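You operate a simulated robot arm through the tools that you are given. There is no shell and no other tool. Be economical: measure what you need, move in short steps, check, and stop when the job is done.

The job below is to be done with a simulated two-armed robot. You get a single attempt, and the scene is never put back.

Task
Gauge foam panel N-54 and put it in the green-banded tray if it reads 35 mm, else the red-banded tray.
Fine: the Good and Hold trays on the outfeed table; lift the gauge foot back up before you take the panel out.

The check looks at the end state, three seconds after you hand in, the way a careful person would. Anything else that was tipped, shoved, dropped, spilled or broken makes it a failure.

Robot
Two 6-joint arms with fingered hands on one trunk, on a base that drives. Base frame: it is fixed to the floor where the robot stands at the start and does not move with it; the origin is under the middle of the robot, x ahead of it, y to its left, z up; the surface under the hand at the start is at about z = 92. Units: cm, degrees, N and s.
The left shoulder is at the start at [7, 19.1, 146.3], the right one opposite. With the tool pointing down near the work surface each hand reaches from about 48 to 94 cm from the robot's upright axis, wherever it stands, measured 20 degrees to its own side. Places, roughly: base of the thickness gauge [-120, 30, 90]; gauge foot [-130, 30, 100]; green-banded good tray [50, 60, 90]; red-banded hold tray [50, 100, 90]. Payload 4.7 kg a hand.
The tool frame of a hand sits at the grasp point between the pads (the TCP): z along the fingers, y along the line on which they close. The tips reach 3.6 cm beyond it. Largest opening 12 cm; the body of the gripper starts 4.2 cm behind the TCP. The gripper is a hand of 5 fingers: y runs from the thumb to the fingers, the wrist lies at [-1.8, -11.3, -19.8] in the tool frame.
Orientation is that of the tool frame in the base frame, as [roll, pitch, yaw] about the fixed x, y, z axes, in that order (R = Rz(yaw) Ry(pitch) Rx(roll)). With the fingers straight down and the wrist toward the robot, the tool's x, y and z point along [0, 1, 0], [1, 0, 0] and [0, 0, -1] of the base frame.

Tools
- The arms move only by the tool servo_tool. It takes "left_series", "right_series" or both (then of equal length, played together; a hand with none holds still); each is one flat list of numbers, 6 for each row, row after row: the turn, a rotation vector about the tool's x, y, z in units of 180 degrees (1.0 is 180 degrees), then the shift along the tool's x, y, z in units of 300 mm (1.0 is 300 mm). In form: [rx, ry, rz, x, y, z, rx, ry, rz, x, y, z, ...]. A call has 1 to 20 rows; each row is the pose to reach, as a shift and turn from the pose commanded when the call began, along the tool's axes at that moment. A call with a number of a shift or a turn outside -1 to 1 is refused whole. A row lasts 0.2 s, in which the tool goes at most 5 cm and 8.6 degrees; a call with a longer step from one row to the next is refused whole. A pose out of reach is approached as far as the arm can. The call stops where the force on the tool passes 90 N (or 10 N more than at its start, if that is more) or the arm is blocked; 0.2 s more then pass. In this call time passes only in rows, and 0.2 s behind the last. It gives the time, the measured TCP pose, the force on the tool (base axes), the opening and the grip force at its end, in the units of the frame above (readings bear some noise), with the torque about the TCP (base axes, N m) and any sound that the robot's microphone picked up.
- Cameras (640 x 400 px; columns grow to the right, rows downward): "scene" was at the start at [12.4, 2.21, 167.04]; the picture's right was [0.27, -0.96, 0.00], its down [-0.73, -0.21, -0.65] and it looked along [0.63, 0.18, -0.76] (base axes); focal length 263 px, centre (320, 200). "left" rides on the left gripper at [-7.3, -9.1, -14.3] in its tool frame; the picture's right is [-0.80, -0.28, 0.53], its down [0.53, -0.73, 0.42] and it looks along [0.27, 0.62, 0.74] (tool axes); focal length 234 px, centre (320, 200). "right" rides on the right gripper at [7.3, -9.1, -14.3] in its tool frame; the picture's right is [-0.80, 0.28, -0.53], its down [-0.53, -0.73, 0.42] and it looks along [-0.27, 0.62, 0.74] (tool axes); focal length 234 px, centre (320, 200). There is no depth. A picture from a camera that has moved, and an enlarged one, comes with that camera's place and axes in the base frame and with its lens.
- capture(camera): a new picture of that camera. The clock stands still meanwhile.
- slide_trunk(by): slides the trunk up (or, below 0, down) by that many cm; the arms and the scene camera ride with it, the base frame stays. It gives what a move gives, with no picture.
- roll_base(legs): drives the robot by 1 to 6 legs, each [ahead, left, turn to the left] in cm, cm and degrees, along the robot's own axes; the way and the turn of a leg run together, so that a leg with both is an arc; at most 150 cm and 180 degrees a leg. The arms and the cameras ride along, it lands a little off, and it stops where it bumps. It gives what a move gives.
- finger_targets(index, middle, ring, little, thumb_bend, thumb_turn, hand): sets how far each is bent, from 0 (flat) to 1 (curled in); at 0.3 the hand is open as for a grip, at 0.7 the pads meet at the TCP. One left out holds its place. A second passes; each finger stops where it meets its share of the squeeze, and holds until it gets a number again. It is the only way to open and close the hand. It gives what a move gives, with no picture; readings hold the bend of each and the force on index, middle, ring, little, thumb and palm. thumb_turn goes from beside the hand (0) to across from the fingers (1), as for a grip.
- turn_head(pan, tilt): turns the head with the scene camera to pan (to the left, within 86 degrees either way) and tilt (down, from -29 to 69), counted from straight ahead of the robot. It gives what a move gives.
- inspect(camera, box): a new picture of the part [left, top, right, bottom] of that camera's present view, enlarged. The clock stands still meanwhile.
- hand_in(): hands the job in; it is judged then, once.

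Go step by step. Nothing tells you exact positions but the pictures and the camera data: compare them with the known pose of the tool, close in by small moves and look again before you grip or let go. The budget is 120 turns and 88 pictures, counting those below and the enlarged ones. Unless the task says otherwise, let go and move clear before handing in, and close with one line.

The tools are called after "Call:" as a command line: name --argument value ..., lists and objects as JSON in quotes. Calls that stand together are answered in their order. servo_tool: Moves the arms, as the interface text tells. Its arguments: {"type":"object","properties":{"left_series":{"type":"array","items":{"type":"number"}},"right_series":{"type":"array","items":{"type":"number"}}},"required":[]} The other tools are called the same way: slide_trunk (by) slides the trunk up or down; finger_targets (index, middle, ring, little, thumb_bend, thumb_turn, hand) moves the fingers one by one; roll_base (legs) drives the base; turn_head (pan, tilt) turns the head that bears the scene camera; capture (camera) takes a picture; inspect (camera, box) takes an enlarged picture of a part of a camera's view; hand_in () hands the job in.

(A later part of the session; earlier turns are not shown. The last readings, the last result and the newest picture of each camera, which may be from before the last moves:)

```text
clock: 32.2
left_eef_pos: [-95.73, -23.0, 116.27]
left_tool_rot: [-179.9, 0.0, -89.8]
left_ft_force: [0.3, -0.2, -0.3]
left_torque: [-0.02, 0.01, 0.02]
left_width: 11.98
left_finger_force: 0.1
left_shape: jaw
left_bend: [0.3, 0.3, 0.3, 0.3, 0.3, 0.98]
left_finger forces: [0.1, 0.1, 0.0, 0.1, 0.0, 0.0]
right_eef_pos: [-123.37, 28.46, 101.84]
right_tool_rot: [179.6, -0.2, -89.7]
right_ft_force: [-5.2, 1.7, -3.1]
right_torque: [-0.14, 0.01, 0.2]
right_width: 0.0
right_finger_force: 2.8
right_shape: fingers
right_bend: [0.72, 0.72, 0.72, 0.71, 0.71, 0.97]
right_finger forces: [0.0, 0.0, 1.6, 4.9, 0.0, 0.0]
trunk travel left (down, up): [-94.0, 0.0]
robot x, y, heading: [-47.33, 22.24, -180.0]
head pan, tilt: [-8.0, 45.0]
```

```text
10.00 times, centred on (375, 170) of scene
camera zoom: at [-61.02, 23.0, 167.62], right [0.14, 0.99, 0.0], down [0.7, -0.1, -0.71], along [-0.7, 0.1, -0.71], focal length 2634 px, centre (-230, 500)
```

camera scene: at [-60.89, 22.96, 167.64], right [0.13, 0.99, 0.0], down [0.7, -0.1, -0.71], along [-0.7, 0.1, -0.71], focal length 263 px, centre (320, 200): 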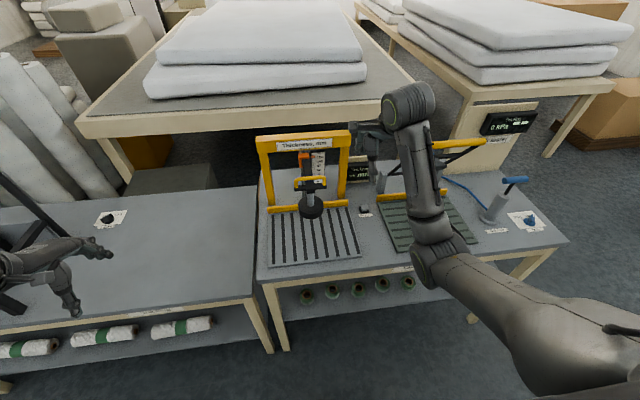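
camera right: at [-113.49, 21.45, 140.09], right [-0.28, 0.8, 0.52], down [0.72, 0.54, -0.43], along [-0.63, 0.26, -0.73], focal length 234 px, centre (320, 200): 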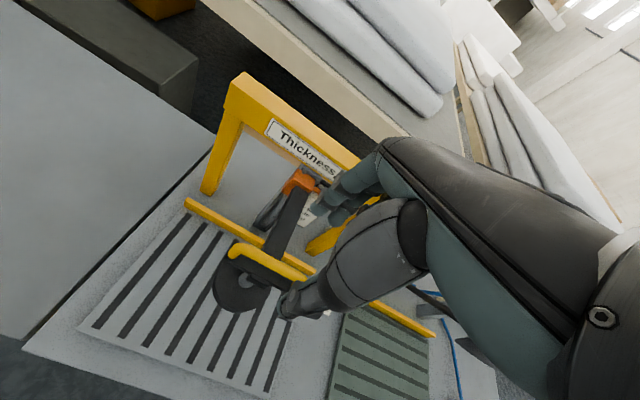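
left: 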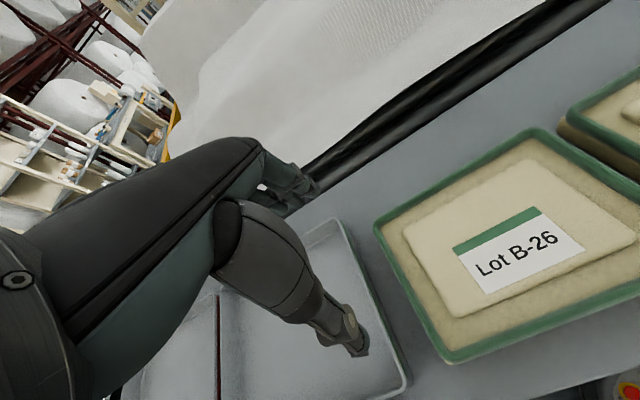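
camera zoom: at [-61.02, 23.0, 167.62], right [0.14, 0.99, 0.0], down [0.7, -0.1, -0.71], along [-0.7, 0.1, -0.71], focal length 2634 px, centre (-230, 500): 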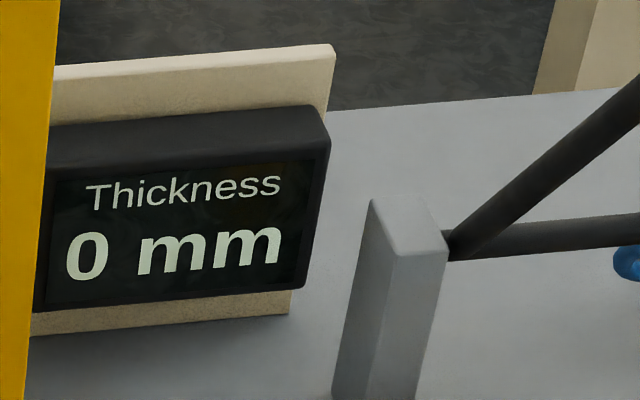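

It reads 0 without obvious contact, so I'll push slightly further to confirm this is the bottom.

Call:
servo_tool --right_series '[0, 0, 0, 0, 0, 0.01, 0, 0, 0, 0, 0, 0.02]'

Call:
inspect --camera "scene" --box '[290, 150, 400, 250]'

```text
clock: 32.8
left_eef_pos: [-95.64, -22.94, 116.34]
left_tool_rot: [-179.9, 0.0, -89.8]
left_ft_force: [0.4, 0.8, 1.1]
left_torque: [0.01, 0.01, 0.02]
left_width: 11.96
left_finger_force: 0.1
left_shape: jaw
left_bend: [0.3, 0.3, 0.3, 0.3, 0.3, 0.98]
left_finger forces: [0.0, 0.0, 0.1, 0.0, 0.0, 0.0]
right_eef_pos: [-123.33, 28.36, 101.69]
right_tool_rot: [179.1, -0.2, -89.6]
right_ft_force: [-3.0, 3.8, 10.3]
right_torque: [-0.1, -0.15, 0.23]
right_width: 0.02
right_finger_force: 9.6
right_shape: fingers
right_bend: [0.72, 0.72, 0.72, 0.71, 0.72, 0.98]
right_finger forces: [0.0, 0.0, 0.4, 5.2, 13.7, 0.1]
trunk travel left (down, up): [-94.0, 0.0]
robot x, y, heading: [-47.81, 21.83, -179.8]
head pan, tilt: [-8.0, 45.0]
```

```text
4.00 times, centred on (345, 200) of scene
camera zoom: at [-60.74, 23.02, 167.67], right [0.14, 0.99, 0.0], down [0.7, -0.1, -0.71], along [-0.7, 0.1, -0.71], focal length 1054 px, centre (220, 200)
```

zoom: 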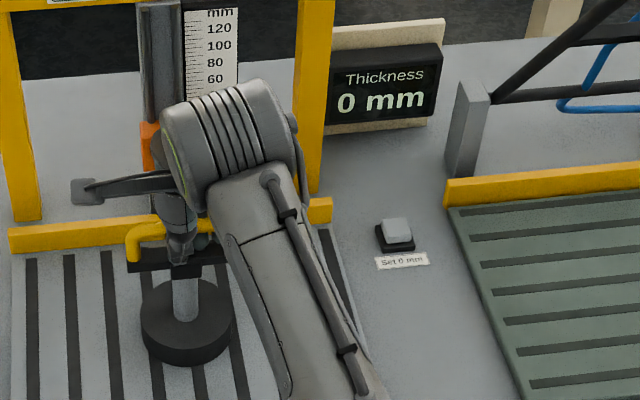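

Contact at the bed reads 0 mm, so the gauge is already zeroed. I'll lift the foot back to the top and let go.

Call:
servo_tool --right_series '[0, 0, 0, 0, 0, -0.03, 0, 0, 0, 0, 0, -0.1, 0, 0, 0, 0, 0, -0.17, 0, 0, 0, 0, 0, -0.24, 0, 0, 0, 0, 0, -0.31, 0, 0, 0, 0, 0, -0.38, 0, 0, 0, 0, 0, -0.43, 0, 0, 0, 0, 0, -0.45]'

Call:
finger_targets --hand "right" --index 0.45 --middle 0.45 --ring 0.45 --little 0.45 --thumb_bend 0.45

Call:
inspect --camera "scene" --box '[270, 120, 390, 220]'

```text
clock: 34.6
left_eef_pos: [-95.75, -23.04, 116.17]
left_tool_rot: [-179.9, -0.1, -89.8]
left_ft_force: [0.6, -0.7, -1.1]
left_torque: [0.0, 0.0, -0.03]
left_width: 11.99
left_finger_force: 0.0
left_shape: jaw
left_bend: [0.3, 0.3, 0.3, 0.3, 0.3, 0.98]
left_finger forces: [0.1, 0.0, 0.0, 0.0, 0.0, 0.0]
right_eef_pos: [-123.29, 28.48, 114.7]
right_tool_rot: [179.7, -0.1, -89.5]
right_ft_force: [-6.2, 2.7, -3.1]
right_torque: [-0.08, 0.02, 0.22]
right_width: 0.02
right_finger_force: 4.0
right_shape: fingers
right_bend: [0.72, 0.72, 0.72, 0.71, 0.71, 0.97]
right_finger forces: [0.6, 0.0, 1.6, 5.2, 0.2, 0.0]
trunk travel left (down, up): [-94.0, 0.0]
robot x, y, heading: [-47.4, 21.97, -179.7]
head pan, tilt: [-8.0, 45.0]
```

```text
clock: 35.6
left_eef_pos: [-95.53, -23.07, 116.35]
left_tool_rot: [180.0, 0.0, -89.7]
left_ft_force: [0.4, -0.9, 0.5]
left_torque: [0.0, 0.01, 0.0]
left_width: 11.94
left_finger_force: 0.0
left_shape: jaw
left_bend: [0.3, 0.3, 0.3, 0.3, 0.3, 0.98]
left_finger forces: [0.0, 0.0, 0.0, 0.0, 0.0, 0.0]
right_eef_pos: [-122.93, 28.31, 115.25]
right_tool_rot: [179.2, -0.2, -89.6]
right_ft_force: [0.7, -1.3, 3.0]
right_torque: [-0.02, 0.11, 0.05]
right_width: 7.76
right_finger_force: 2.1
right_shape: fingers
right_bend: [0.45, 0.45, 0.45, 0.45, 0.45, 0.98]
right_finger forces: [0.0, 3.4, 0.1, 0.0, 0.0, 0.0]
trunk travel left (down, up): [-94.0, 0.0]
robot x, y, heading: [-47.58, 21.78, -179.8]
head pan, tilt: [-8.0, 45.0]
```

```text
4.00 times, centred on (330, 170) of scene
camera zoom: at [-60.83, 22.92, 167.64], right [0.13, 0.99, 0.0], down [0.7, -0.1, -0.71], along [-0.7, 0.1, -0.71], focal length 1054 px, centre (280, 320)
```

zoom: 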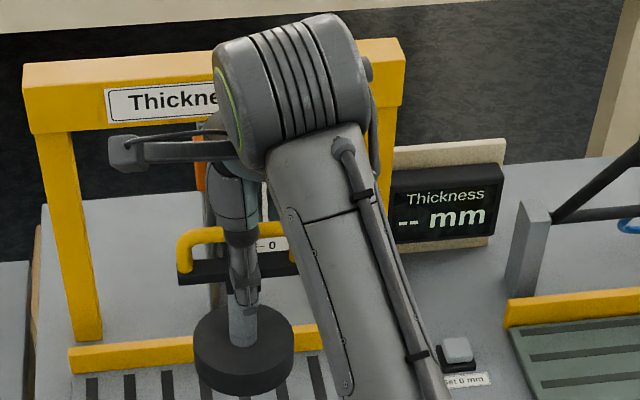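

The foot stays up by itself, so the zero is verified. I'll lift the hand clear, back off, and return to the panels.

Call:
servo_tool --right_series '[0, 0, 0, 0, 0, -0.1, 0, 0, 0, 0, 0, -0.22, 0, 0, 0, 0, 0, -0.35, 0, 0, 0, 0, -0.1, -0.37, 0, 0, 0, -0.1, -0.2, -0.37, 0, 0, 0, -0.2, -0.3, -0.37, 0, 0, 0, -0.3, -0.4, -0.37]'

Call:
roll_base --legs '[[-28, 0, 0], [0, 21, 0], [0, 0, 90], [0, 0, 90]]'

Call:
turn_head --pan 0 --tilt 50

Call:
capture --camera "scene"

```text
clock: 37.2
left_eef_pos: [-95.49, -22.99, 116.41]
left_tool_rot: [180.0, -0.1, -89.8]
left_ft_force: [-0.6, 0.9, 0.8]
left_torque: [0.0, 0.02, 0.02]
left_width: 11.98
left_finger_force: 0.1
left_shape: jaw
left_bend: [0.3, 0.3, 0.3, 0.3, 0.3, 0.98]
left_finger forces: [0.0, 0.0, 0.0, 0.0, 0.1, 0.1]
right_eef_pos: [-113.53, 37.36, 122.84]
right_tool_rot: [179.1, -0.3, -89.4]
right_ft_force: [0.2, 0.3, -0.1]
right_torque: [-0.01, 0.0, 0.0]
right_width: 7.78
right_finger_force: 0.0
right_shape: fingers
right_bend: [0.45, 0.45, 0.45, 0.45, 0.45, 0.98]
right_finger forces: [0.0, 0.1, 0.0, 0.0, 0.1, 0.1]
right hand out of reach, approached as far as the arm can: row 6, 7
trunk travel left (down, up): [-94.0, 0.0]
robot x, y, heading: [-47.94, 21.49, -179.9]
head pan, tilt: [-8.0, 45.0]
```

```text
clock: 48.5
left_eef_pos: [25.5, 47.39, 116.16]
left_tool_rot: [179.9, 0.0, 92.6]
left_ft_force: [0.7, 0.3, 0.6]
left_torque: [0.01, 0.0, 0.04]
left_width: 11.97
left_finger_force: 0.1
left_shape: jaw
left_bend: [0.3, 0.3, 0.3, 0.3, 0.3, 0.98]
left_finger forces: [0.0, 0.1, 0.1, 0.1, 0.1, 0.0]
right_eef_pos: [45.86, -12.15, 122.81]
right_tool_rot: [179.1, -0.3, 93.0]
right_ft_force: [-0.4, 0.0, 0.0]
right_torque: [0.02, 0.02, -0.01]
right_width: 7.77
right_finger_force: 0.0
right_shape: fingers
right_bend: [0.45, 0.45, 0.45, 0.45, 0.45, 0.98]
right_finger forces: [0.0, 0.0, 0.0, 0.1, 0.0, 0.1]
trunk travel left (down, up): [-94.0, 0.0]
robot x, y, heading: [-20.75, 0.53, 2.8]
head pan, tilt: [-8.0, 45.0]
```

```text
clock: 49.1
left_eef_pos: [25.42, 47.53, 116.31]
left_tool_rot: [-180.0, 0.0, 92.6]
left_ft_force: [0.3, -0.1, 0.1]
left_torque: [-0.01, -0.02, 0.01]
left_width: 11.97
left_finger_force: 0.0
left_shape: jaw
left_bend: [0.3, 0.3, 0.3, 0.3, 0.3, 0.98]
left_finger forces: [0.0, 0.0, 0.1, 0.1, 0.1, 0.0]
right_eef_pos: [45.87, -12.07, 122.8]
right_tool_rot: [179.3, -0.2, 92.9]
right_ft_force: [0.2, -0.1, -0.8]
right_torque: [0.04, -0.02, 0.0]
right_width: 7.79
right_finger_force: 0.0
right_shape: fingers
right_bend: [0.45, 0.45, 0.45, 0.45, 0.45, 0.98]
right_finger forces: [0.1, 0.0, 0.0, 0.1, 0.0, 0.0]
trunk travel left (down, up): [-94.0, 0.0]
robot x, y, heading: [-20.42, 0.59, 2.7]
head pan, tilt: [0.0, 50.0]
```

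```text
52 pictures are left
camera scene: at [-7.99, 1.24, 166.95], right [0.05, -1.0, 0.0], down [-0.77, -0.04, -0.64], along [0.64, 0.03, -0.77], focal length 263 px, centre (320, 200)
```

scene: 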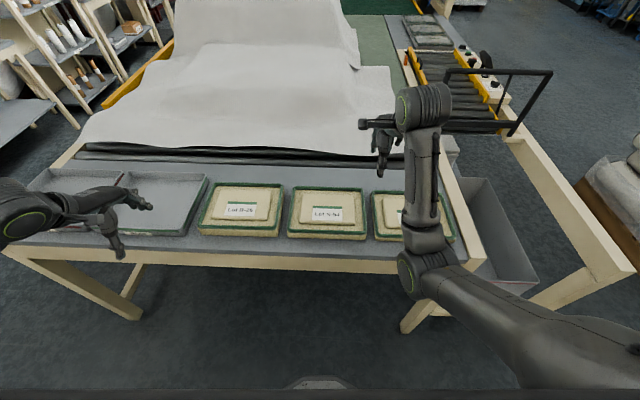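

Call:
inspect --camera "scene" --box '[260, 175, 400, 255]'

Call:
capture --camera "right"

```text
4.57 times, centred on (330, 215) of scene
camera zoom: at [-7.99, 1.24, 166.95], right [0.05, -1.0, 0.0], down [-0.77, -0.04, -0.64], along [0.64, 0.03, -0.77], focal length 1204 px, centre (274, 131)
```

zoom: 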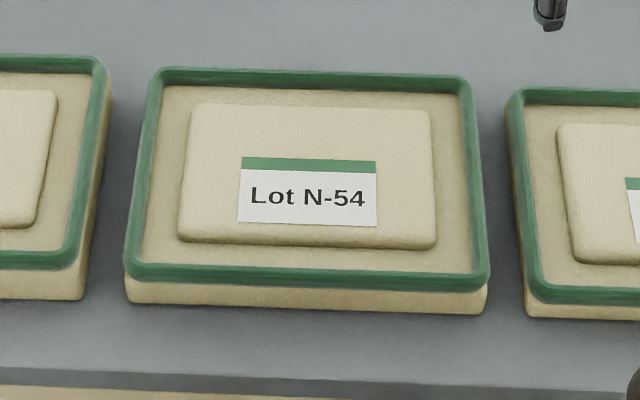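

```text
50 pictures are left
camera right: at [36.24, -5.3, 136.99], right [0.31, -0.79, 0.53], down [-0.7, -0.57, -0.44], along [0.64, -0.23, -0.73], focal length 234 px, centre (320, 200)
```

right: 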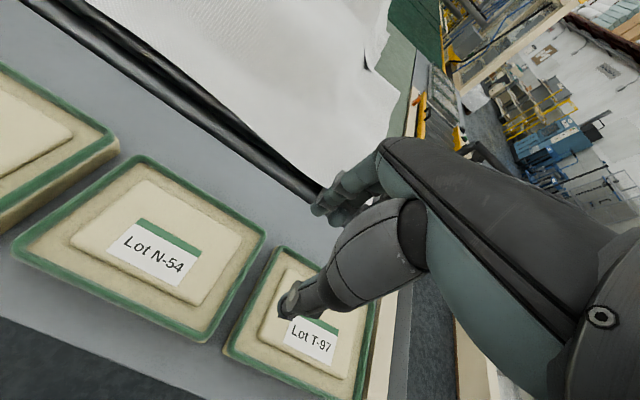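

N-54 spans about x 37.9–57.6 and y -11.7–13.7, with only about 2.8 cm to each neighbour. I'll hook it from behind with the closed right hand and draw it toward the table edge, so both hands can grip its ends clear of the neighbours. First I'll correct the heading and close the hand.

Call:
roll_base --legs '[[0, 0, -2.7]]'

Call:
finger_targets --hand "right" --index 0.68 --middle 0.68 --ring 0.68 --little 0.68 --thumb_bend 0.68

Call:
servo_tool --right_series '[0, 0, 0, 0, 0.12, 0, 0, 0, 0, 0.1, 0.24, 0, 0, 0, 0, 0.2, 0.35, 0, 0, 0, 0, 0.3, 0.45, 0, 0, 0, 0, 0.4, 0.53, 0.1, 0, 0, 0, 0.4, 0.53, 0.25, 0, 0, 0, 0.4, 0.53, 0.4]'

Call:
capture --camera "right"

Call:
capture --camera "scene"

```text
clock: 50.0
left_eef_pos: [27.62, 45.33, 116.24]
left_tool_rot: [180.0, 0.1, 89.9]
left_ft_force: [-0.1, -0.3, 0.0]
left_torque: [-0.02, -0.03, 0.0]
left_width: 12.0
left_finger_force: 0.0
left_shape: jaw
left_bend: [0.3, 0.3, 0.3, 0.3, 0.3, 0.98]
left_finger forces: [0.0, 0.0, 0.1, 0.0, 0.0, 0.1]
right_eef_pos: [45.1, -14.88, 122.86]
right_tool_rot: [179.2, -0.1, 90.1]
right_ft_force: [-0.7, 0.9, -0.2]
right_torque: [-0.05, 0.01, -0.02]
right_width: 7.8
right_finger_force: 0.1
right_shape: fingers
right_bend: [0.45, 0.45, 0.45, 0.45, 0.45, 0.98]
right_finger forces: [0.0, 0.0, 0.0, 0.0, 0.0, 0.0]
trunk travel left (down, up): [-94.0, 0.0]
robot x, y, heading: [-20.67, 0.49, 0.0]
head pan, tilt: [0.0, 50.0]
```

```text
clock: 51.0
left_eef_pos: [27.66, 45.17, 116.29]
left_tool_rot: [-179.9, 0.0, 89.8]
left_ft_force: [-0.4, -0.4, 0.3]
left_torque: [0.04, -0.04, 0.03]
left_width: 11.96
left_finger_force: 0.0
left_shape: jaw
left_bend: [0.3, 0.3, 0.3, 0.3, 0.3, 0.98]
left_finger forces: [0.1, 0.0, 0.1, 0.1, 0.1, 0.1]
right_eef_pos: [45.14, -15.13, 122.81]
right_tool_rot: [179.2, -0.2, 90.1]
right_ft_force: [-0.4, 0.3, 0.7]
right_torque: [-0.01, 0.02, -0.01]
right_width: 1.02
right_finger_force: 0.1
right_shape: fingers
right_bend: [0.68, 0.68, 0.68, 0.68, 0.68, 0.98]
right_finger forces: [0.0, 0.1, 0.0, 0.0, 0.0, 0.0]
trunk travel left (down, up): [-94.0, 0.0]
robot x, y, heading: [-20.67, 0.35, -0.2]
head pan, tilt: [0.0, 50.0]
```

```text
clock: 52.6
left_eef_pos: [27.67, 45.05, 116.36]
left_tool_rot: [-179.9, 0.1, 89.9]
left_ft_force: [-0.3, -0.1, 0.5]
left_torque: [-0.01, 0.03, 0.03]
left_width: 11.96
left_finger_force: 0.0
left_shape: jaw
left_bend: [0.3, 0.3, 0.3, 0.3, 0.3, 0.98]
left_finger forces: [0.1, 0.0, 0.0, 0.1, 0.1, 0.0]
right_eef_pos: [61.29, -3.37, 111.38]
right_tool_rot: [179.1, -0.3, 90.0]
right_ft_force: [0.6, -0.2, 0.2]
right_torque: [0.02, 0.03, 0.01]
right_width: 0.97
right_finger_force: 0.0
right_shape: fingers
right_bend: [0.68, 0.68, 0.68, 0.68, 0.68, 0.98]
right_finger forces: [0.1, 0.1, 0.0, 0.1, 0.0, 0.0]
trunk travel left (down, up): [-94.0, 0.0]
robot x, y, heading: [-20.42, 0.5, 0.0]
head pan, tilt: [0.0, 50.0]
```

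```text
49 pictures are left
camera right: at [51.94, 3.96, 125.64], right [0.27, -0.81, 0.53], down [-0.73, -0.53, -0.44], along [0.63, -0.26, -0.73], focal length 234 px, centre (320, 200)
```

right: 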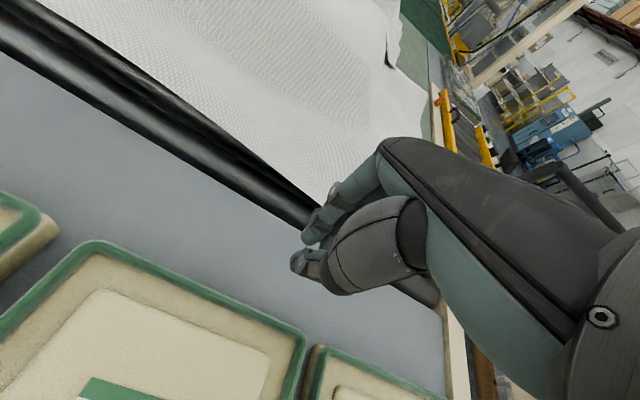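

```text
48 pictures are left
camera scene: at [-7.93, 0.52, 166.95], right [0.0, -1.0, 0.0], down [-0.77, 0.0, -0.64], along [0.64, 0.0, -0.77], focal length 263 px, centre (320, 200)
```

scene: 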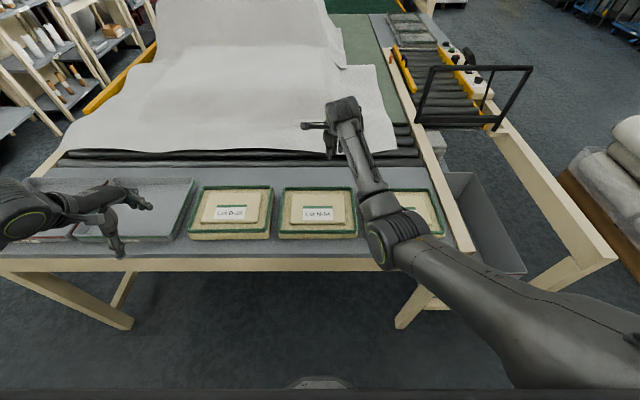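

I'll centre on y ≈ 1 and lower the tips behind the panel.

Call:
servo_tool --right_series '[0, 0, 0, 0.1, 0, 0.1, 0, 0, 0, 0.147, 0, 0.22, 0, 0, 0, 0.147, 0, 0.34, 0, 0, 0, 0.147, 0, 0.43, 0, 0, 0, 0.147, 0, 0.48]'

Call:
capture --camera "right"

Call:
inspect --camera "scene" --box '[240, 130, 420, 260]'

```text
clock: 53.8
left_eef_pos: [27.65, 45.19, 116.3]
left_tool_rot: [-179.8, 0.0, 89.9]
left_ft_force: [-0.4, -0.1, 0.1]
left_torque: [0.0, 0.01, 0.0]
left_width: 11.96
left_finger_force: 0.0
left_shape: jaw
left_bend: [0.3, 0.3, 0.3, 0.3, 0.3, 0.98]
left_finger forces: [0.0, 0.0, 0.1, 0.1, 0.1, 0.1]
right_eef_pos: [61.54, 1.48, 96.81]
right_tool_rot: [179.2, -0.2, 90.2]
right_ft_force: [0.1, -0.8, -0.1]
right_torque: [0.03, 0.0, 0.03]
right_width: 0.99
right_finger_force: 0.2
right_shape: fingers
right_bend: [0.68, 0.68, 0.68, 0.68, 0.68, 0.98]
right_finger forces: [0.1, 0.1, 0.0, 0.0, 0.0, 0.1]
trunk travel left (down, up): [-94.0, 0.0]
robot x, y, heading: [-20.58, 0.84, -0.2]
head pan, tilt: [0.0, 50.0]
```

```text
47 pictures are left
camera right: at [52.21, 8.65, 110.99], right [0.27, -0.81, 0.53], down [-0.72, -0.53, -0.44], along [0.63, -0.26, -0.73], focal length 234 px, centre (320, 200)
```

right: 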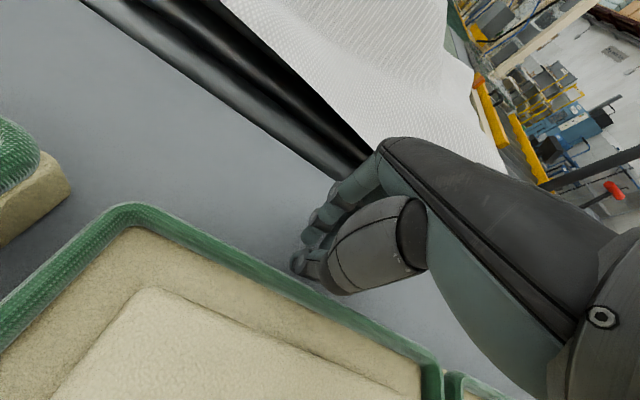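

```text
3.08 times, centred on (330, 195) of scene
camera zoom: at [-7.94, 0.66, 166.94], right [0.0, -1.0, 0.0], down [-0.77, 0.0, -0.64], along [0.64, 0.0, -0.77], focal length 810 px, centre (289, 215)
```

zoom: 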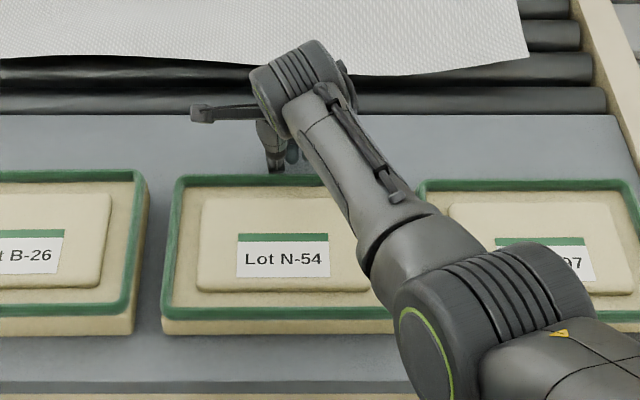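

The tips are behind the back rim. I'll pull toward me and check partway.

Call:
servo_tool --right_series '[0, 0, 0, 0, -0.04, 0.01, 0, 0, 0, 0, -0.08, 0.01, 0, 0, 0, 0, -0.12, 0.01, 0, 0, 0, 0, -0.16, 0.01, 0, 0, 0, 0, -0.2, 0.01, 0, 0, 0, 0, -0.24, 0.01]'

Call:
inspect --camera "scene" --box '[240, 130, 420, 260]'

```text
clock: 55.4
left_eef_pos: [27.59, 45.17, 116.35]
left_tool_rot: [-180.0, 0.0, 89.9]
left_ft_force: [0.5, 0.4, 0.2]
left_torque: [0.0, -0.03, 0.02]
left_width: 11.98
left_finger_force: 0.0
left_shape: jaw
left_bend: [0.3, 0.3, 0.3, 0.3, 0.3, 0.98]
left_finger forces: [0.0, 0.0, 0.1, 0.1, 0.0, 0.0]
right_eef_pos: [56.22, -1.17, 97.57]
right_tool_rot: [177.5, 1.5, 89.3]
right_ft_force: [-0.5, -0.2, 0.2]
right_torque: [-0.02, -0.01, 0.03]
right_width: 0.93
right_finger_force: 0.0
right_shape: fingers
right_bend: [0.68, 0.68, 0.68, 0.68, 0.68, 0.98]
right_finger forces: [0.0, 0.0, 0.1, 0.0, 0.0, 0.0]
trunk travel left (down, up): [-94.0, 0.0]
robot x, y, heading: [-20.43, 0.38, -0.2]
head pan, tilt: [0.0, 50.0]
stopped in row 6 (right hand): the arm was blocked; the commanded pose is now the measured one
```

```text
3.08 times, centred on (330, 195) of scene
camera zoom: at [-7.97, 0.66, 166.94], right [0.0, -1.0, 0.0], down [-0.77, 0.0, -0.64], along [0.64, 0.0, -0.77], focal length 810 px, centre (289, 215)
```

zoom: 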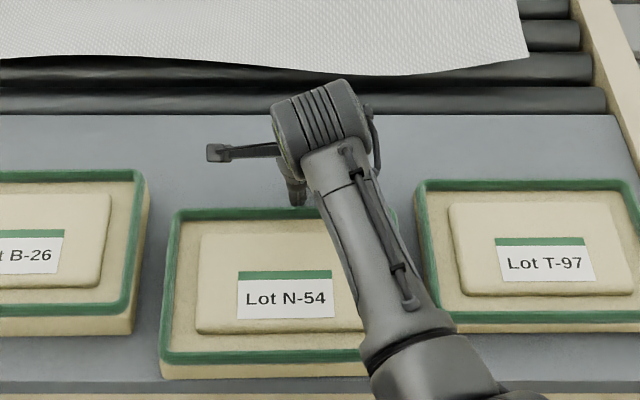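

The panel came about 4 cm, but something blocked the right arm. I'll look at the elbow before going on.

Call:
turn_head --pan -25 --tilt 60

Call:
capture --camera "scene"

Call:
capture --camera "right"

```text
clock: 56.2
left_eef_pos: [27.57, 45.27, 116.31]
left_tool_rot: [-179.9, 0.0, 89.9]
left_ft_force: [0.4, 0.4, -0.2]
left_torque: [0.01, 0.02, 0.01]
left_width: 11.96
left_finger_force: 0.2
left_shape: jaw
left_bend: [0.3, 0.3, 0.3, 0.3, 0.3, 0.98]
left_finger forces: [0.0, 0.0, 0.0, 0.0, 0.1, 0.0]
right_eef_pos: [56.17, -1.11, 97.56]
right_tool_rot: [177.5, 1.5, 89.3]
right_ft_force: [-0.5, -0.5, 0.5]
right_torque: [0.03, 0.02, 0.01]
right_width: 0.97
right_finger_force: 0.1
right_shape: fingers
right_bend: [0.68, 0.68, 0.68, 0.68, 0.68, 0.98]
right_finger forces: [0.0, 0.1, 0.1, 0.0, 0.0, 0.1]
trunk travel left (down, up): [-94.0, 0.0]
robot x, y, heading: [-20.78, 0.6, -0.2]
head pan, tilt: [-25.0, 60.0]
```

```text
44 pictures are left
camera scene: at [-9.63, -2.18, 165.69], right [-0.42, -0.91, 0.0], down [-0.78, 0.37, -0.5], along [0.45, -0.21, -0.87], focal length 263 px, centre (320, 200)
```

scene: 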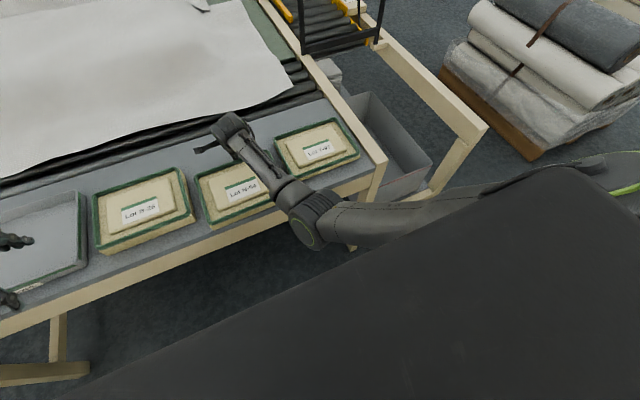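

```text
43 pictures are left
camera right: at [46.51, 6.65, 111.28], right [0.25, -0.79, 0.56], down [-0.72, -0.53, -0.44], along [0.65, -0.29, -0.7], focal length 234 px, centre (320, 200)
```

right: 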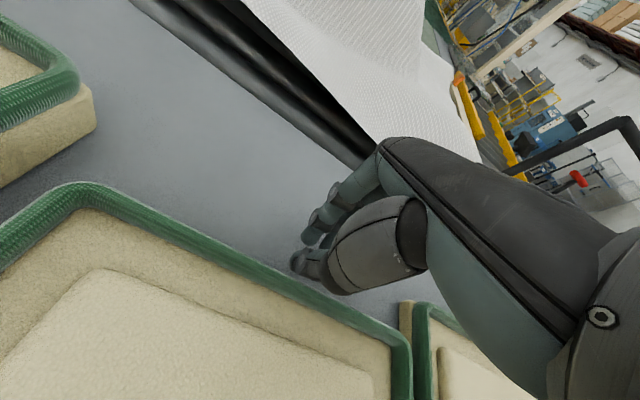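

The elbow is low near my own base, so I'll pull by rolling the base straight back instead.

Call:
roll_base --legs '[[-7.5, 0, 0]]'

Call:
turn_head --pan 0 --tilt 50

Call:
inspect --camera "scene" --box '[220, 130, 440, 270]'

```text
clock: 57.3
left_eef_pos: [20.7, 45.15, 116.16]
left_tool_rot: [-179.7, 0.0, 89.8]
left_ft_force: [0.2, -0.4, 1.1]
left_torque: [0.0, 0.03, -0.01]
left_width: 11.97
left_finger_force: 0.1
left_shape: jaw
left_bend: [0.3, 0.3, 0.3, 0.3, 0.3, 0.98]
left_finger forces: [0.0, 0.0, 0.0, 0.0, 0.0, 0.0]
right_eef_pos: [49.02, -1.13, 97.11]
right_tool_rot: [177.8, 1.4, 89.1]
right_ft_force: [0.6, -0.6, 0.2]
right_torque: [0.03, 0.03, 0.02]
right_width: 0.97
right_finger_force: 0.0
right_shape: fingers
right_bend: [0.68, 0.68, 0.68, 0.68, 0.68, 0.98]
right_finger forces: [0.0, 0.0, 0.1, 0.1, 0.0, 0.1]
trunk travel left (down, up): [-94.0, 0.0]
robot x, y, heading: [-27.95, 0.56, -0.1]
head pan, tilt: [-25.0, 60.0]
```

```text
clock: 58.2
left_eef_pos: [20.08, 45.07, 116.44]
left_tool_rot: [-179.9, 0.0, 89.8]
left_ft_force: [0.0, 0.4, 0.2]
left_torque: [-0.02, -0.03, -0.03]
left_width: 11.98
left_finger_force: 0.0
left_shape: jaw
left_bend: [0.3, 0.3, 0.3, 0.3, 0.3, 0.98]
left_finger forces: [0.1, 0.0, 0.1, 0.0, 0.0, 0.0]
right_eef_pos: [48.55, -1.37, 97.59]
right_tool_rot: [177.5, 1.4, 89.1]
right_ft_force: [0.0, -0.2, 0.5]
right_torque: [0.01, -0.03, -0.02]
right_width: 0.96
right_finger_force: 0.1
right_shape: fingers
right_bend: [0.68, 0.68, 0.68, 0.68, 0.68, 0.98]
right_finger forces: [0.0, 0.0, 0.1, 0.0, 0.0, 0.0]
trunk travel left (down, up): [-94.0, 0.0]
robot x, y, heading: [-28.25, 0.63, 0.0]
head pan, tilt: [0.0, 50.0]
```

```text
2.86 times, centred on (330, 200) of scene
camera zoom: at [-15.64, 0.61, 166.96], right [0.0, -1.0, 0.0], down [-0.77, 0.0, -0.64], along [0.64, 0.0, -0.77], focal length 752 px, centre (291, 200)
```

zoom: 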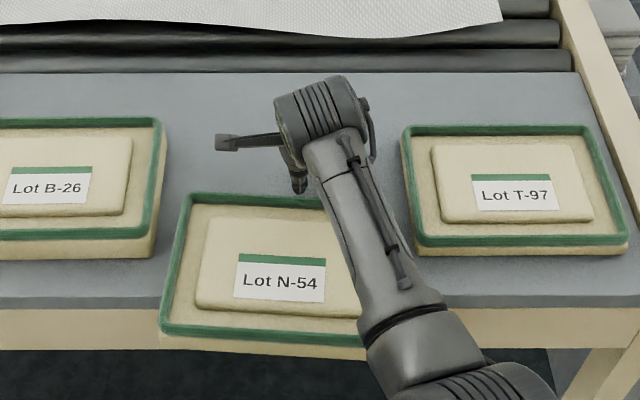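

The panel now overhangs the table edge with its centre near [35, 2] and the neighbours untouched. I want both hands pads-inward to clamp its two short ends, so I'll lift the right hand and test that wrist orientation on both arms.

Call:
servo_tool --left_series '[0, 0, -0.045, 0, 0, 0, 0, 0, -0.09, 0, 0, 0, 0, 0, -0.135, 0, 0, 0, 0, 0, -0.18, 0, 0, 0, 0, 0, -0.225, 0, 0, 0, 0, 0, -0.27, 0, 0, 0, 0, 0, -0.315, 0, 0, 0, 0, 0, -0.36, 0, 0, 0, 0, 0, -0.405, 0, 0, 0, 0, 0, -0.45, 0, 0, 0, 0, 0, -0.495, 0, 0, 0, 0, 0, -0.495, 0, 0, 0, 0, 0, -0.495, 0, 0, 0, 0, 0, -0.495, 0, 0, 0, 0, 0, -0.495, 0, 0, 0, 0, 0, -0.495, 0, 0, 0]' --right_series '[0, 0, 0, 0, 0.02, -0.13, 0, 0, 0, 0, 0.02, -0.27, 0, 0, 0, 0, 0, -0.4, 0, 0, 0, -0.1, 0, -0.5, 0, 0, 0, -0.2, 0, -0.55, 0, 0, 0.045, -0.3, 0, -0.55, 0, 0, 0.09, -0.4, 0, -0.55, 0, 0, 0.135, -0.4, 0, -0.55, 0, 0, 0.18, -0.4, 0, -0.55, 0, 0, 0.225, -0.4, 0, -0.55, 0, 0, 0.27, -0.4, 0, -0.55, 0, 0, 0.315, -0.4, 0, -0.55, 0, 0, 0.36, -0.4, 0, -0.55, 0, 0, 0.405, -0.4, 0, -0.55, 0, 0, 0.45, -0.4, 0, -0.55, 0, 0, 0.495, -0.4, 0, -0.55]'

Call:
capture --camera "scene"

```text
clock: 61.6
left_eef_pos: [22.6, 41.6, 100.7]
left_tool_rot: [177.9, 2.3, 176.9]
left_ft_force: [-0.2, 0.1, 0.6]
left_torque: [0.0, 0.01, -0.02]
left_width: 12.02
left_finger_force: 0.0
left_shape: jaw
left_bend: [0.3, 0.3, 0.3, 0.3, 0.3, 0.98]
left_finger forces: [0.0, 0.2, 0.0, 0.1, 0.1, 0.0]
left hand out of reach, approached as far as the arm can: row 5, 6, 7, 8, 9, 10, 11, 12, 13, 14, 15, 16
right_eef_pos: [48.64, -12.46, 113.66]
right_tool_rot: [178.5, -2.4, 0.1]
right_ft_force: [0.0, -0.9, -0.3]
right_torque: [0.0, 0.02, 0.0]
right_width: 0.95
right_finger_force: 0.0
right_shape: fingers
right_bend: [0.68, 0.68, 0.68, 0.68, 0.68, 0.98]
right_finger forces: [0.0, 0.1, 0.1, 0.0, 0.0, 0.0]
right hand out of reach, approached as far as the arm can: row 16
trunk travel left (down, up): [-94.0, 0.0]
robot x, y, heading: [-28.29, 0.94, -0.1]
head pan, tilt: [0.0, 50.0]
```

```text
41 pictures are left
camera scene: at [-15.27, 0.73, 166.93], right [0.0, -1.0, 0.0], down [-0.77, 0.0, -0.64], along [0.64, 0.0, -0.77], focal length 263 px, centre (320, 200)
```

scene: 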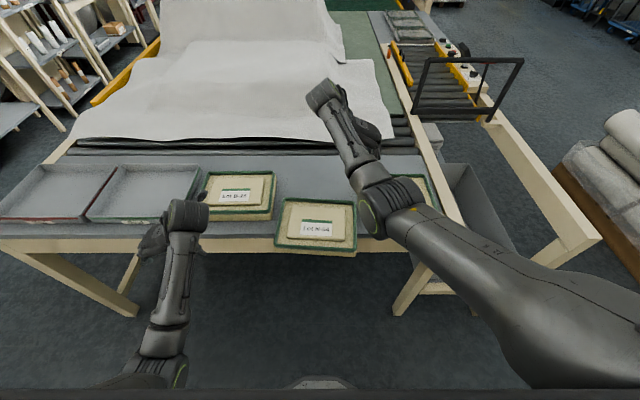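

Both orientations are reachable. I'll measure N-54 accurately now that it is unobstructed.

Call:
inspect --camera "scene" --box '[190, 160, 430, 280]'

Call:
finger_targets --hand "right" --index 0.45 --middle 0.45 --ring 0.45 --little 0.45 --thumb_bend 0.2

Call:
finger_targets --hand "left" --index 0.45 --middle 0.45 --ring 0.45 --little 0.45 --thumb_bend 0.2

```text
2.67 times, centred on (310, 220) of scene
camera zoom: at [-15.27, 0.73, 166.93], right [0.0, -1.0, 0.0], down [-0.77, 0.0, -0.64], along [0.64, 0.0, -0.77], focal length 702 px, centre (347, 147)
```

zoom: 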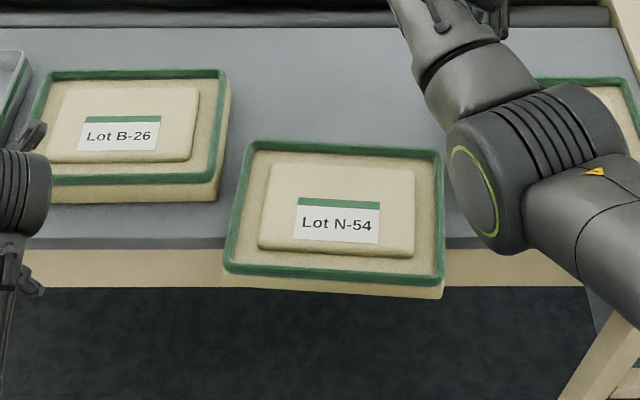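

```text
clock: 62.6
left_eef_pos: [22.44, 41.69, 100.83]
left_tool_rot: [177.9, 2.2, 176.9]
left_ft_force: [0.4, -0.2, -0.7]
left_torque: [0.01, 0.01, 0.0]
left_width: 11.99
left_finger_force: 0.0
left_shape: jaw
left_bend: [0.3, 0.3, 0.3, 0.3, 0.3, 0.98]
left_finger forces: [0.1, 0.0, 0.0, 0.0, 0.0, 0.0]
right_eef_pos: [48.53, -12.69, 113.65]
right_tool_rot: [178.5, -2.6, 0.2]
right_ft_force: [-0.2, 0.2, 0.5]
right_torque: [0.0, -0.01, 0.01]
right_width: 10.92
right_finger_force: 0.2
right_shape: fingers
right_bend: [0.45, 0.45, 0.45, 0.45, 0.2, 0.98]
right_finger forces: [0.0, 0.1, 0.0, 0.0, 0.1, 0.0]
trunk travel left (down, up): [-94.0, 0.0]
robot x, y, heading: [-27.95, 0.65, -0.3]
head pan, tilt: [0.0, 50.0]
```

```text
clock: 63.6
left_eef_pos: [22.42, 41.57, 100.8]
left_tool_rot: [177.8, 2.2, 176.7]
left_ft_force: [0.4, -0.1, 0.2]
left_torque: [-0.04, 0.04, 0.0]
left_width: 10.96
left_finger_force: 0.1
left_shape: fingers
left_bend: [0.45, 0.45, 0.45, 0.45, 0.2, 0.98]
left_finger forces: [0.0, 0.0, 0.1, 0.0, 0.0, 0.0]
right_eef_pos: [48.58, -12.7, 113.66]
right_tool_rot: [178.5, -2.5, 0.1]
right_ft_force: [0.2, -0.4, 0.3]
right_torque: [0.01, -0.01, -0.02]
right_width: 10.94
right_finger_force: 0.0
right_shape: fingers
right_bend: [0.45, 0.45, 0.45, 0.45, 0.2, 0.98]
right_finger forces: [0.0, 0.0, 0.0, 0.0, 0.0, 0.0]
trunk travel left (down, up): [-94.0, 0.0]
robot x, y, heading: [-27.8, 0.54, -0.2]
head pan, tilt: [0.0, 50.0]
```

The panel centre is [34.2, 1.7] with a yaw of about -4°. I'll tilt both hands 30° inward and bring them beside its ends, staying above it.

Call:
servo_tool --left_series '[0.024, 0, 0, -0.043, -0.117, -0.03, 0.048, 0, 0, -0.087, -0.234, -0.06, 0.071, 0, 0, -0.13, -0.351, -0.09, 0.095, 0, 0, -0.173, -0.468, -0.12, 0.119, 0, 0, -0.217, -0.585, -0.14, 0.143, 0, 0, -0.26, -0.702, -0.16, 0.167, 0, 0, -0.303, -0.82, -0.173]' --right_series '[0.024, 0, 0.003, -0.086, 0, 0.036, 0.048, 0, 0.006, -0.172, 0, 0.073, 0.071, 0, 0.01, -0.258, 0.005, 0.11, 0.095, 0, 0.013, -0.345, 0.01, 0.147, 0.119, 0, 0.016, -0.43, 0.01, 0.184, 0.143, 0, 0.019, -0.517, 0.01, 0.22, 0.167, 0, 0.022, -0.603, 0.01, 0.257]'

Call:
capture --camera "scene"

Call:
capture --camera "left"

```text
clock: 65.2
left_eef_pos: [30.37, 15.77, 98.12]
left_tool_rot: [-153.6, 3.0, 177.1]
left_ft_force: [0.2, -0.1, -0.2]
left_torque: [0.0, -0.01, 0.0]
left_width: 10.95
left_finger_force: 0.0
left_shape: fingers
left_bend: [0.45, 0.45, 0.45, 0.45, 0.2, 0.98]
left_finger forces: [0.0, 0.1, 0.1, 0.1, 0.0, 0.0]
left hand out of reach, approached as far as the arm can: row 1, 2, 3, 4, 5, 6, 7
right_eef_pos: [33.29, -11.92, 99.35]
right_tool_rot: [-152.1, -3.2, -3.7]
right_ft_force: [0.6, 0.4, 0.6]
right_torque: [-0.01, -0.02, 0.0]
right_width: 10.99
right_finger_force: 0.1
right_shape: fingers
right_bend: [0.45, 0.45, 0.45, 0.45, 0.2, 0.98]
right_finger forces: [0.0, 0.0, 0.0, 0.0, 0.0, 0.0]
right hand out of reach, approached as far as the arm can: row 1, 2, 3, 4, 5, 6, 7
trunk travel left (down, up): [-94.0, 0.0]
robot x, y, heading: [-27.9, 0.34, -0.2]
head pan, tilt: [0.0, 50.0]
```

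```text
39 pictures are left
camera scene: at [-15.39, 0.39, 166.94], right [0.0, -1.0, 0.0], down [-0.77, 0.0, -0.64], along [0.64, 0.0, -0.77], focal length 263 px, centre (320, 200)
```

scene: 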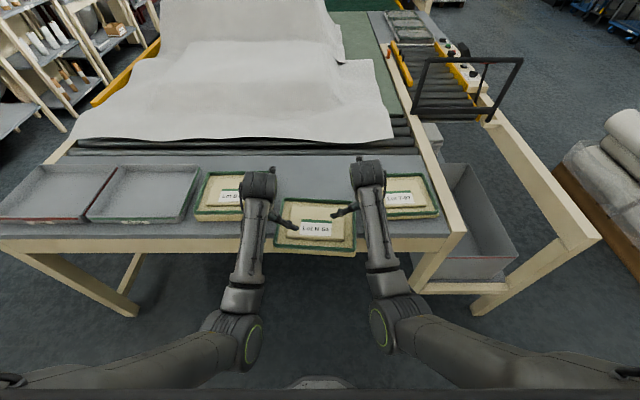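

```text
38 pictures are left
camera left: at [36.67, 13.7, 115.42], right [0.8, -0.52, -0.3], down [-0.57, -0.82, -0.08], along [-0.2, 0.24, -0.95], focal length 234 px, centre (320, 200)
```

left: 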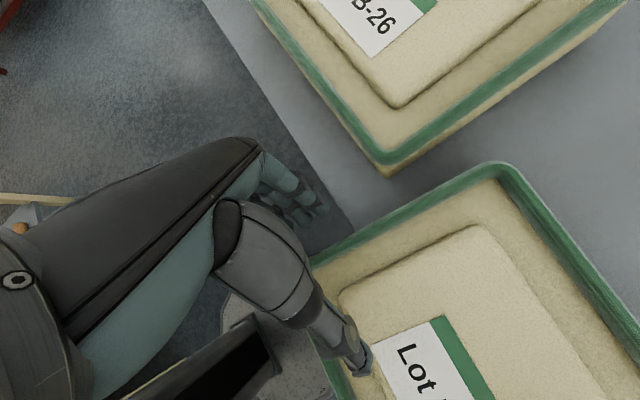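

The arms are folded near their minimum reach, so I'll back the base 9 cm. The hands will slide clear along the panel's ends, and I can then reach forward again with room to lift.

Call:
roll_base --legs '[[-9, 0, 0]]'

Call:
servo_tool --left_series '[0, 0, 0, 0, 0.06, -0.06, 0, 0, 0, 0, 0.12, -0.12]' --right_series '[0, 0, 0, 0, 0.06, -0.06, 0, 0, 0, 0, 0.12, -0.12]'

Call:
capture --camera "scene"

```text
clock: 66.3
left_eef_pos: [21.85, 15.93, 98.28]
left_tool_rot: [-153.5, 3.1, 177.0]
left_ft_force: [0.9, 0.0, 0.1]
left_torque: [0.01, 0.05, 0.0]
left_width: 10.99
left_finger_force: 0.1
left_shape: fingers
left_bend: [0.45, 0.45, 0.45, 0.45, 0.2, 0.98]
left_finger forces: [0.0, 0.0, 0.0, 0.0, 0.0, 0.0]
right_eef_pos: [24.39, -11.86, 98.91]
right_tool_rot: [-152.2, -2.8, -3.8]
right_ft_force: [0.9, -0.4, -0.1]
right_torque: [-0.02, 0.0, -0.01]
right_width: 10.98
right_finger_force: 0.1
right_shape: fingers
right_bend: [0.45, 0.45, 0.45, 0.45, 0.2, 0.98]
right_finger forces: [0.1, 0.1, 0.0, 0.0, 0.0, 0.1]
trunk travel left (down, up): [-94.0, 0.0]
robot x, y, heading: [-36.89, 0.53, 0.2]
head pan, tilt: [0.0, 50.0]
```

```text
clock: 66.9
left_eef_pos: [22.64, 20.69, 97.89]
left_tool_rot: [-153.4, 3.3, 177.1]
left_ft_force: [0.3, 0.9, -0.3]
left_torque: [0.0, -0.01, -0.03]
left_width: 11.0
left_finger_force: 0.1
left_shape: fingers
left_bend: [0.45, 0.45, 0.45, 0.45, 0.2, 0.98]
left_finger forces: [0.0, 0.0, 0.0, 0.0, 0.0, 0.0]
left hand out of reach, approached as far as the arm can: row 1, 2
right_eef_pos: [24.69, -16.23, 98.32]
right_tool_rot: [-152.3, -3.2, -3.7]
right_ft_force: [0.3, 0.4, 0.7]
right_torque: [0.0, 0.03, 0.0]
right_width: 10.98
right_finger_force: 0.1
right_shape: fingers
right_bend: [0.45, 0.45, 0.45, 0.45, 0.2, 0.98]
right_finger forces: [0.0, 0.0, 0.0, 0.0, 0.1, 0.0]
right hand out of reach, approached as far as the arm can: row 1, 2
trunk travel left (down, up): [-94.0, 0.0]
robot x, y, heading: [-36.69, 0.28, 0.2]
head pan, tilt: [0.0, 50.0]
```

```text
37 pictures are left
camera scene: at [-24.05, 0.67, 166.93], right [0.0, -1.0, 0.0], down [-0.77, 0.0, -0.64], along [0.64, 0.0, -0.77], focal length 263 px, centre (320, 200)
```

scene: 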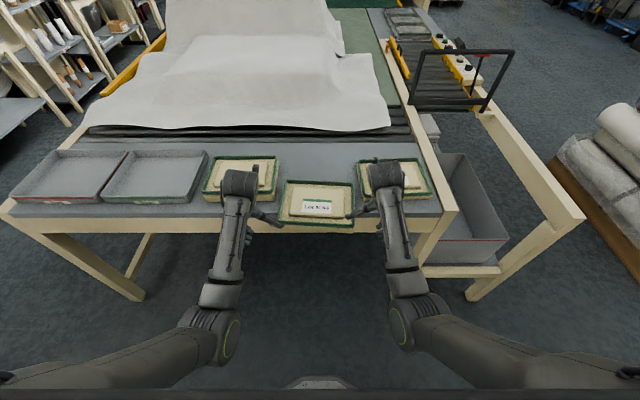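

There's clear space on both sides. I'll move the hands forward beside the ends and check finger height.

Call:
servo_tool --left_series '[0, 0, 0, -0.1, -0.006, -0.01, 0, 0, 0, -0.2, -0.012, -0.02, 0, 0, 0, -0.283, -0.012, -0.024]' --right_series '[0, 0, 0, 0.07, -0.003, -0.006, 0, 0, 0, 0.14, -0.006, -0.012, 0, 0, 0, 0.183, -0.006, -0.012]'

Call:
capture --camera "left"

Call:
capture --camera "right"

Call:
inspect --camera "scene" --box '[190, 150, 450, 280]'

```text
clock: 67.7
left_eef_pos: [30.91, 20.33, 99.33]
left_tool_rot: [-153.5, 3.2, 177.1]
left_ft_force: [0.3, -0.6, 0.5]
left_torque: [0.01, -0.02, 0.0]
left_width: 10.99
left_finger_force: 0.1
left_shape: fingers
left_bend: [0.45, 0.45, 0.45, 0.45, 0.2, 0.98]
left_finger forces: [0.1, 0.0, 0.0, 0.1, 0.1, 0.0]
right_eef_pos: [29.96, -16.85, 99.31]
right_tool_rot: [-152.2, -2.9, -3.7]
right_ft_force: [0.3, -0.4, -0.4]
right_torque: [0.01, -0.02, 0.0]
right_width: 10.98
right_finger_force: 0.0
right_shape: fingers
right_bend: [0.45, 0.45, 0.45, 0.45, 0.2, 0.98]
right_finger forces: [0.1, 0.0, 0.0, 0.0, 0.1, 0.1]
trunk travel left (down, up): [-94.0, 0.0]
robot x, y, heading: [-36.81, 0.32, 0.0]
head pan, tilt: [0.0, 50.0]
```

```text
36 pictures are left
camera left: at [37.04, 18.34, 116.56], right [0.8, -0.53, -0.3], down [-0.57, -0.82, -0.08], along [-0.2, 0.24, -0.95], focal length 234 px, centre (320, 200)
```

left: 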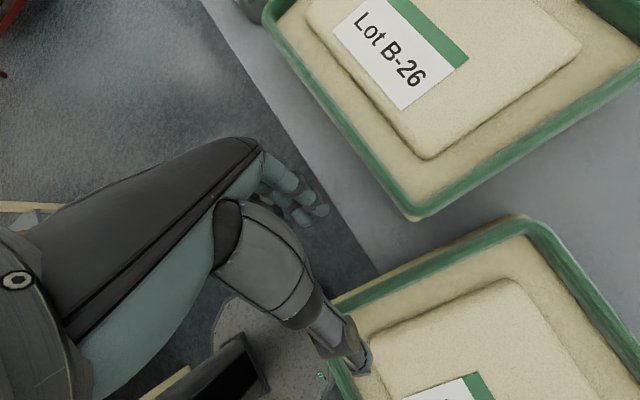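

```text
35 pictures are left
camera right: at [36.41, -15.81, 116.6], right [-0.85, -0.44, 0.29], down [-0.47, 0.88, -0.06], along [-0.23, -0.19, -0.95], focal length 234 px, centre (320, 200)
```

right: 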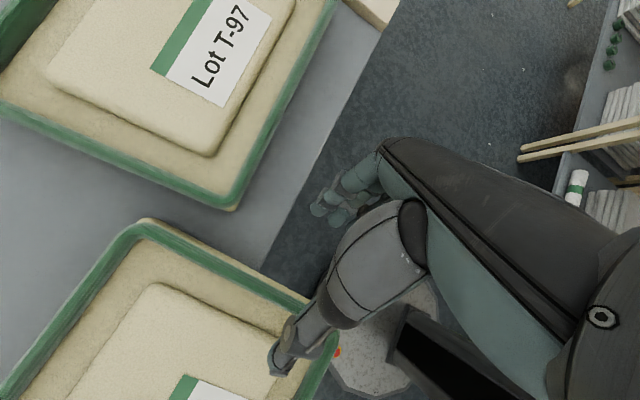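

```text
2.46 times, centred on (320, 215) of scene
camera zoom: at [-24.3, 0.67, 166.95], right [0.0, -1.0, 0.0], down [-0.77, 0.0, -0.64], along [0.64, 0.0, -0.77], focal length 648 px, centre (320, 163)
```

zoom: 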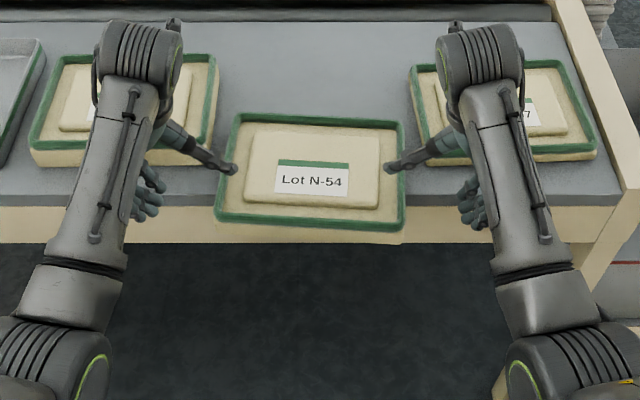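

Fingers are beside both ends and the thumbs are above the panel. I'll close in evenly to near contact.

Call:
servo_tool --left_series '[0, 0, 0, 0, -0.06, 0.045, 0, 0, 0, 0, -0.12, 0.08, 0, 0, 0, 0, -0.17, 0.107, 0, 0, 0, 0, -0.194, 0.119]' --right_series '[0, 0, 0, 0, -0.06, 0.045, 0, 0, 0, 0, -0.12, 0.08, 0, 0, 0, 0, -0.17, 0.107, 0, 0, 0, 0, -0.2, 0.122]'

Call:
inspect --camera "scene" --box '[190, 150, 450, 280]'

```text
clock: 68.7
left_eef_pos: [30.62, 13.3, 98.62]
left_tool_rot: [-153.4, 3.2, 177.1]
left_ft_force: [-1.1, -0.5, -0.1]
left_torque: [0.0, -0.01, -0.01]
left_width: 10.99
left_finger_force: 0.1
left_shape: fingers
left_bend: [0.45, 0.45, 0.45, 0.45, 0.2, 0.98]
left_finger forces: [0.0, 0.0, 0.1, 0.1, 0.0, 0.0]
right_eef_pos: [30.38, -9.75, 98.88]
right_tool_rot: [-152.2, -2.9, -3.8]
right_ft_force: [-0.4, -0.1, 0.1]
right_torque: [0.01, 0.0, 0.02]
right_width: 10.97
right_finger_force: 0.1
right_shape: fingers
right_bend: [0.45, 0.45, 0.45, 0.45, 0.2, 0.98]
right_finger forces: [0.0, 0.0, 0.0, 0.0, 0.1, 0.0]
trunk travel left (down, up): [-94.0, 0.0]
robot x, y, heading: [-37.05, 0.58, -0.2]
head pan, tilt: [0.0, 50.0]
```

```text
2.46 times, centred on (320, 215) of scene
camera zoom: at [-24.24, 0.67, 166.94], right [0.0, -1.0, 0.0], down [-0.77, 0.0, -0.64], along [0.64, 0.0, -0.77], focal length 648 px, centre (320, 163)
```

zoom: 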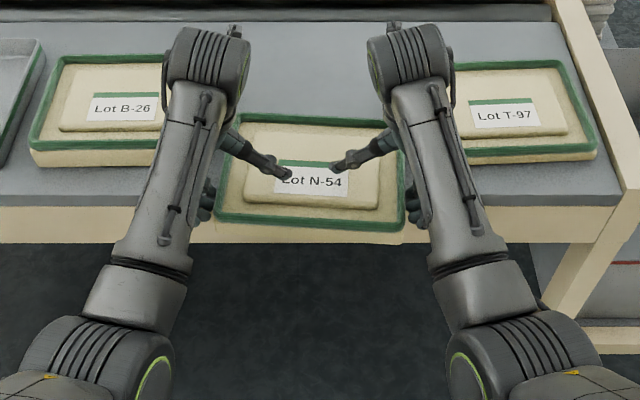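

Nearly touching on both sides. I'll close slowly to contact.

Call:
servo_tool --left_series '[0, 0, 0, 0, -0.012, 0.006, 0, 0, 0, 0, -0.024, 0.012, 0, 0, 0, 0, -0.036, 0.018]' --right_series '[0, 0, 0, 0, -0.012, 0.006, 0, 0, 0, 0, -0.024, 0.012, 0, 0, 0, 0, -0.036, 0.018]'

```text
clock: 69.5
left_eef_pos: [30.4, 12.1, 98.84]
left_tool_rot: [-153.6, 3.2, 177.2]
left_ft_force: [0.1, 15.7, 1.1]
left_torque: [0.74, 0.0, -0.06]
left_width: 11.61
left_finger_force: 6.8
left_shape: fingers
left_bend: [0.41, 0.41, 0.42, 0.45, 0.2, 0.98]
left_finger forces: [5.0, 5.7, 3.4, 0.0, 0.1, 0.0]
right_eef_pos: [30.47, -8.73, 98.88]
right_tool_rot: [-152.5, -3.1, -3.8]
right_ft_force: [-1.2, -14.4, 3.5]
right_torque: [-0.83, 0.03, 0.11]
right_width: 11.61
right_finger_force: 7.1
right_shape: fingers
right_bend: [0.41, 0.42, 0.43, 0.45, 0.2, 0.98]
right_finger forces: [5.8, 6.0, 2.7, 0.0, 0.0, 0.1]
trunk travel left (down, up): [-94.0, 0.0]
robot x, y, heading: [-36.68, 0.63, 0.1]
head pan, tilt: [0.0, 50.0]
```

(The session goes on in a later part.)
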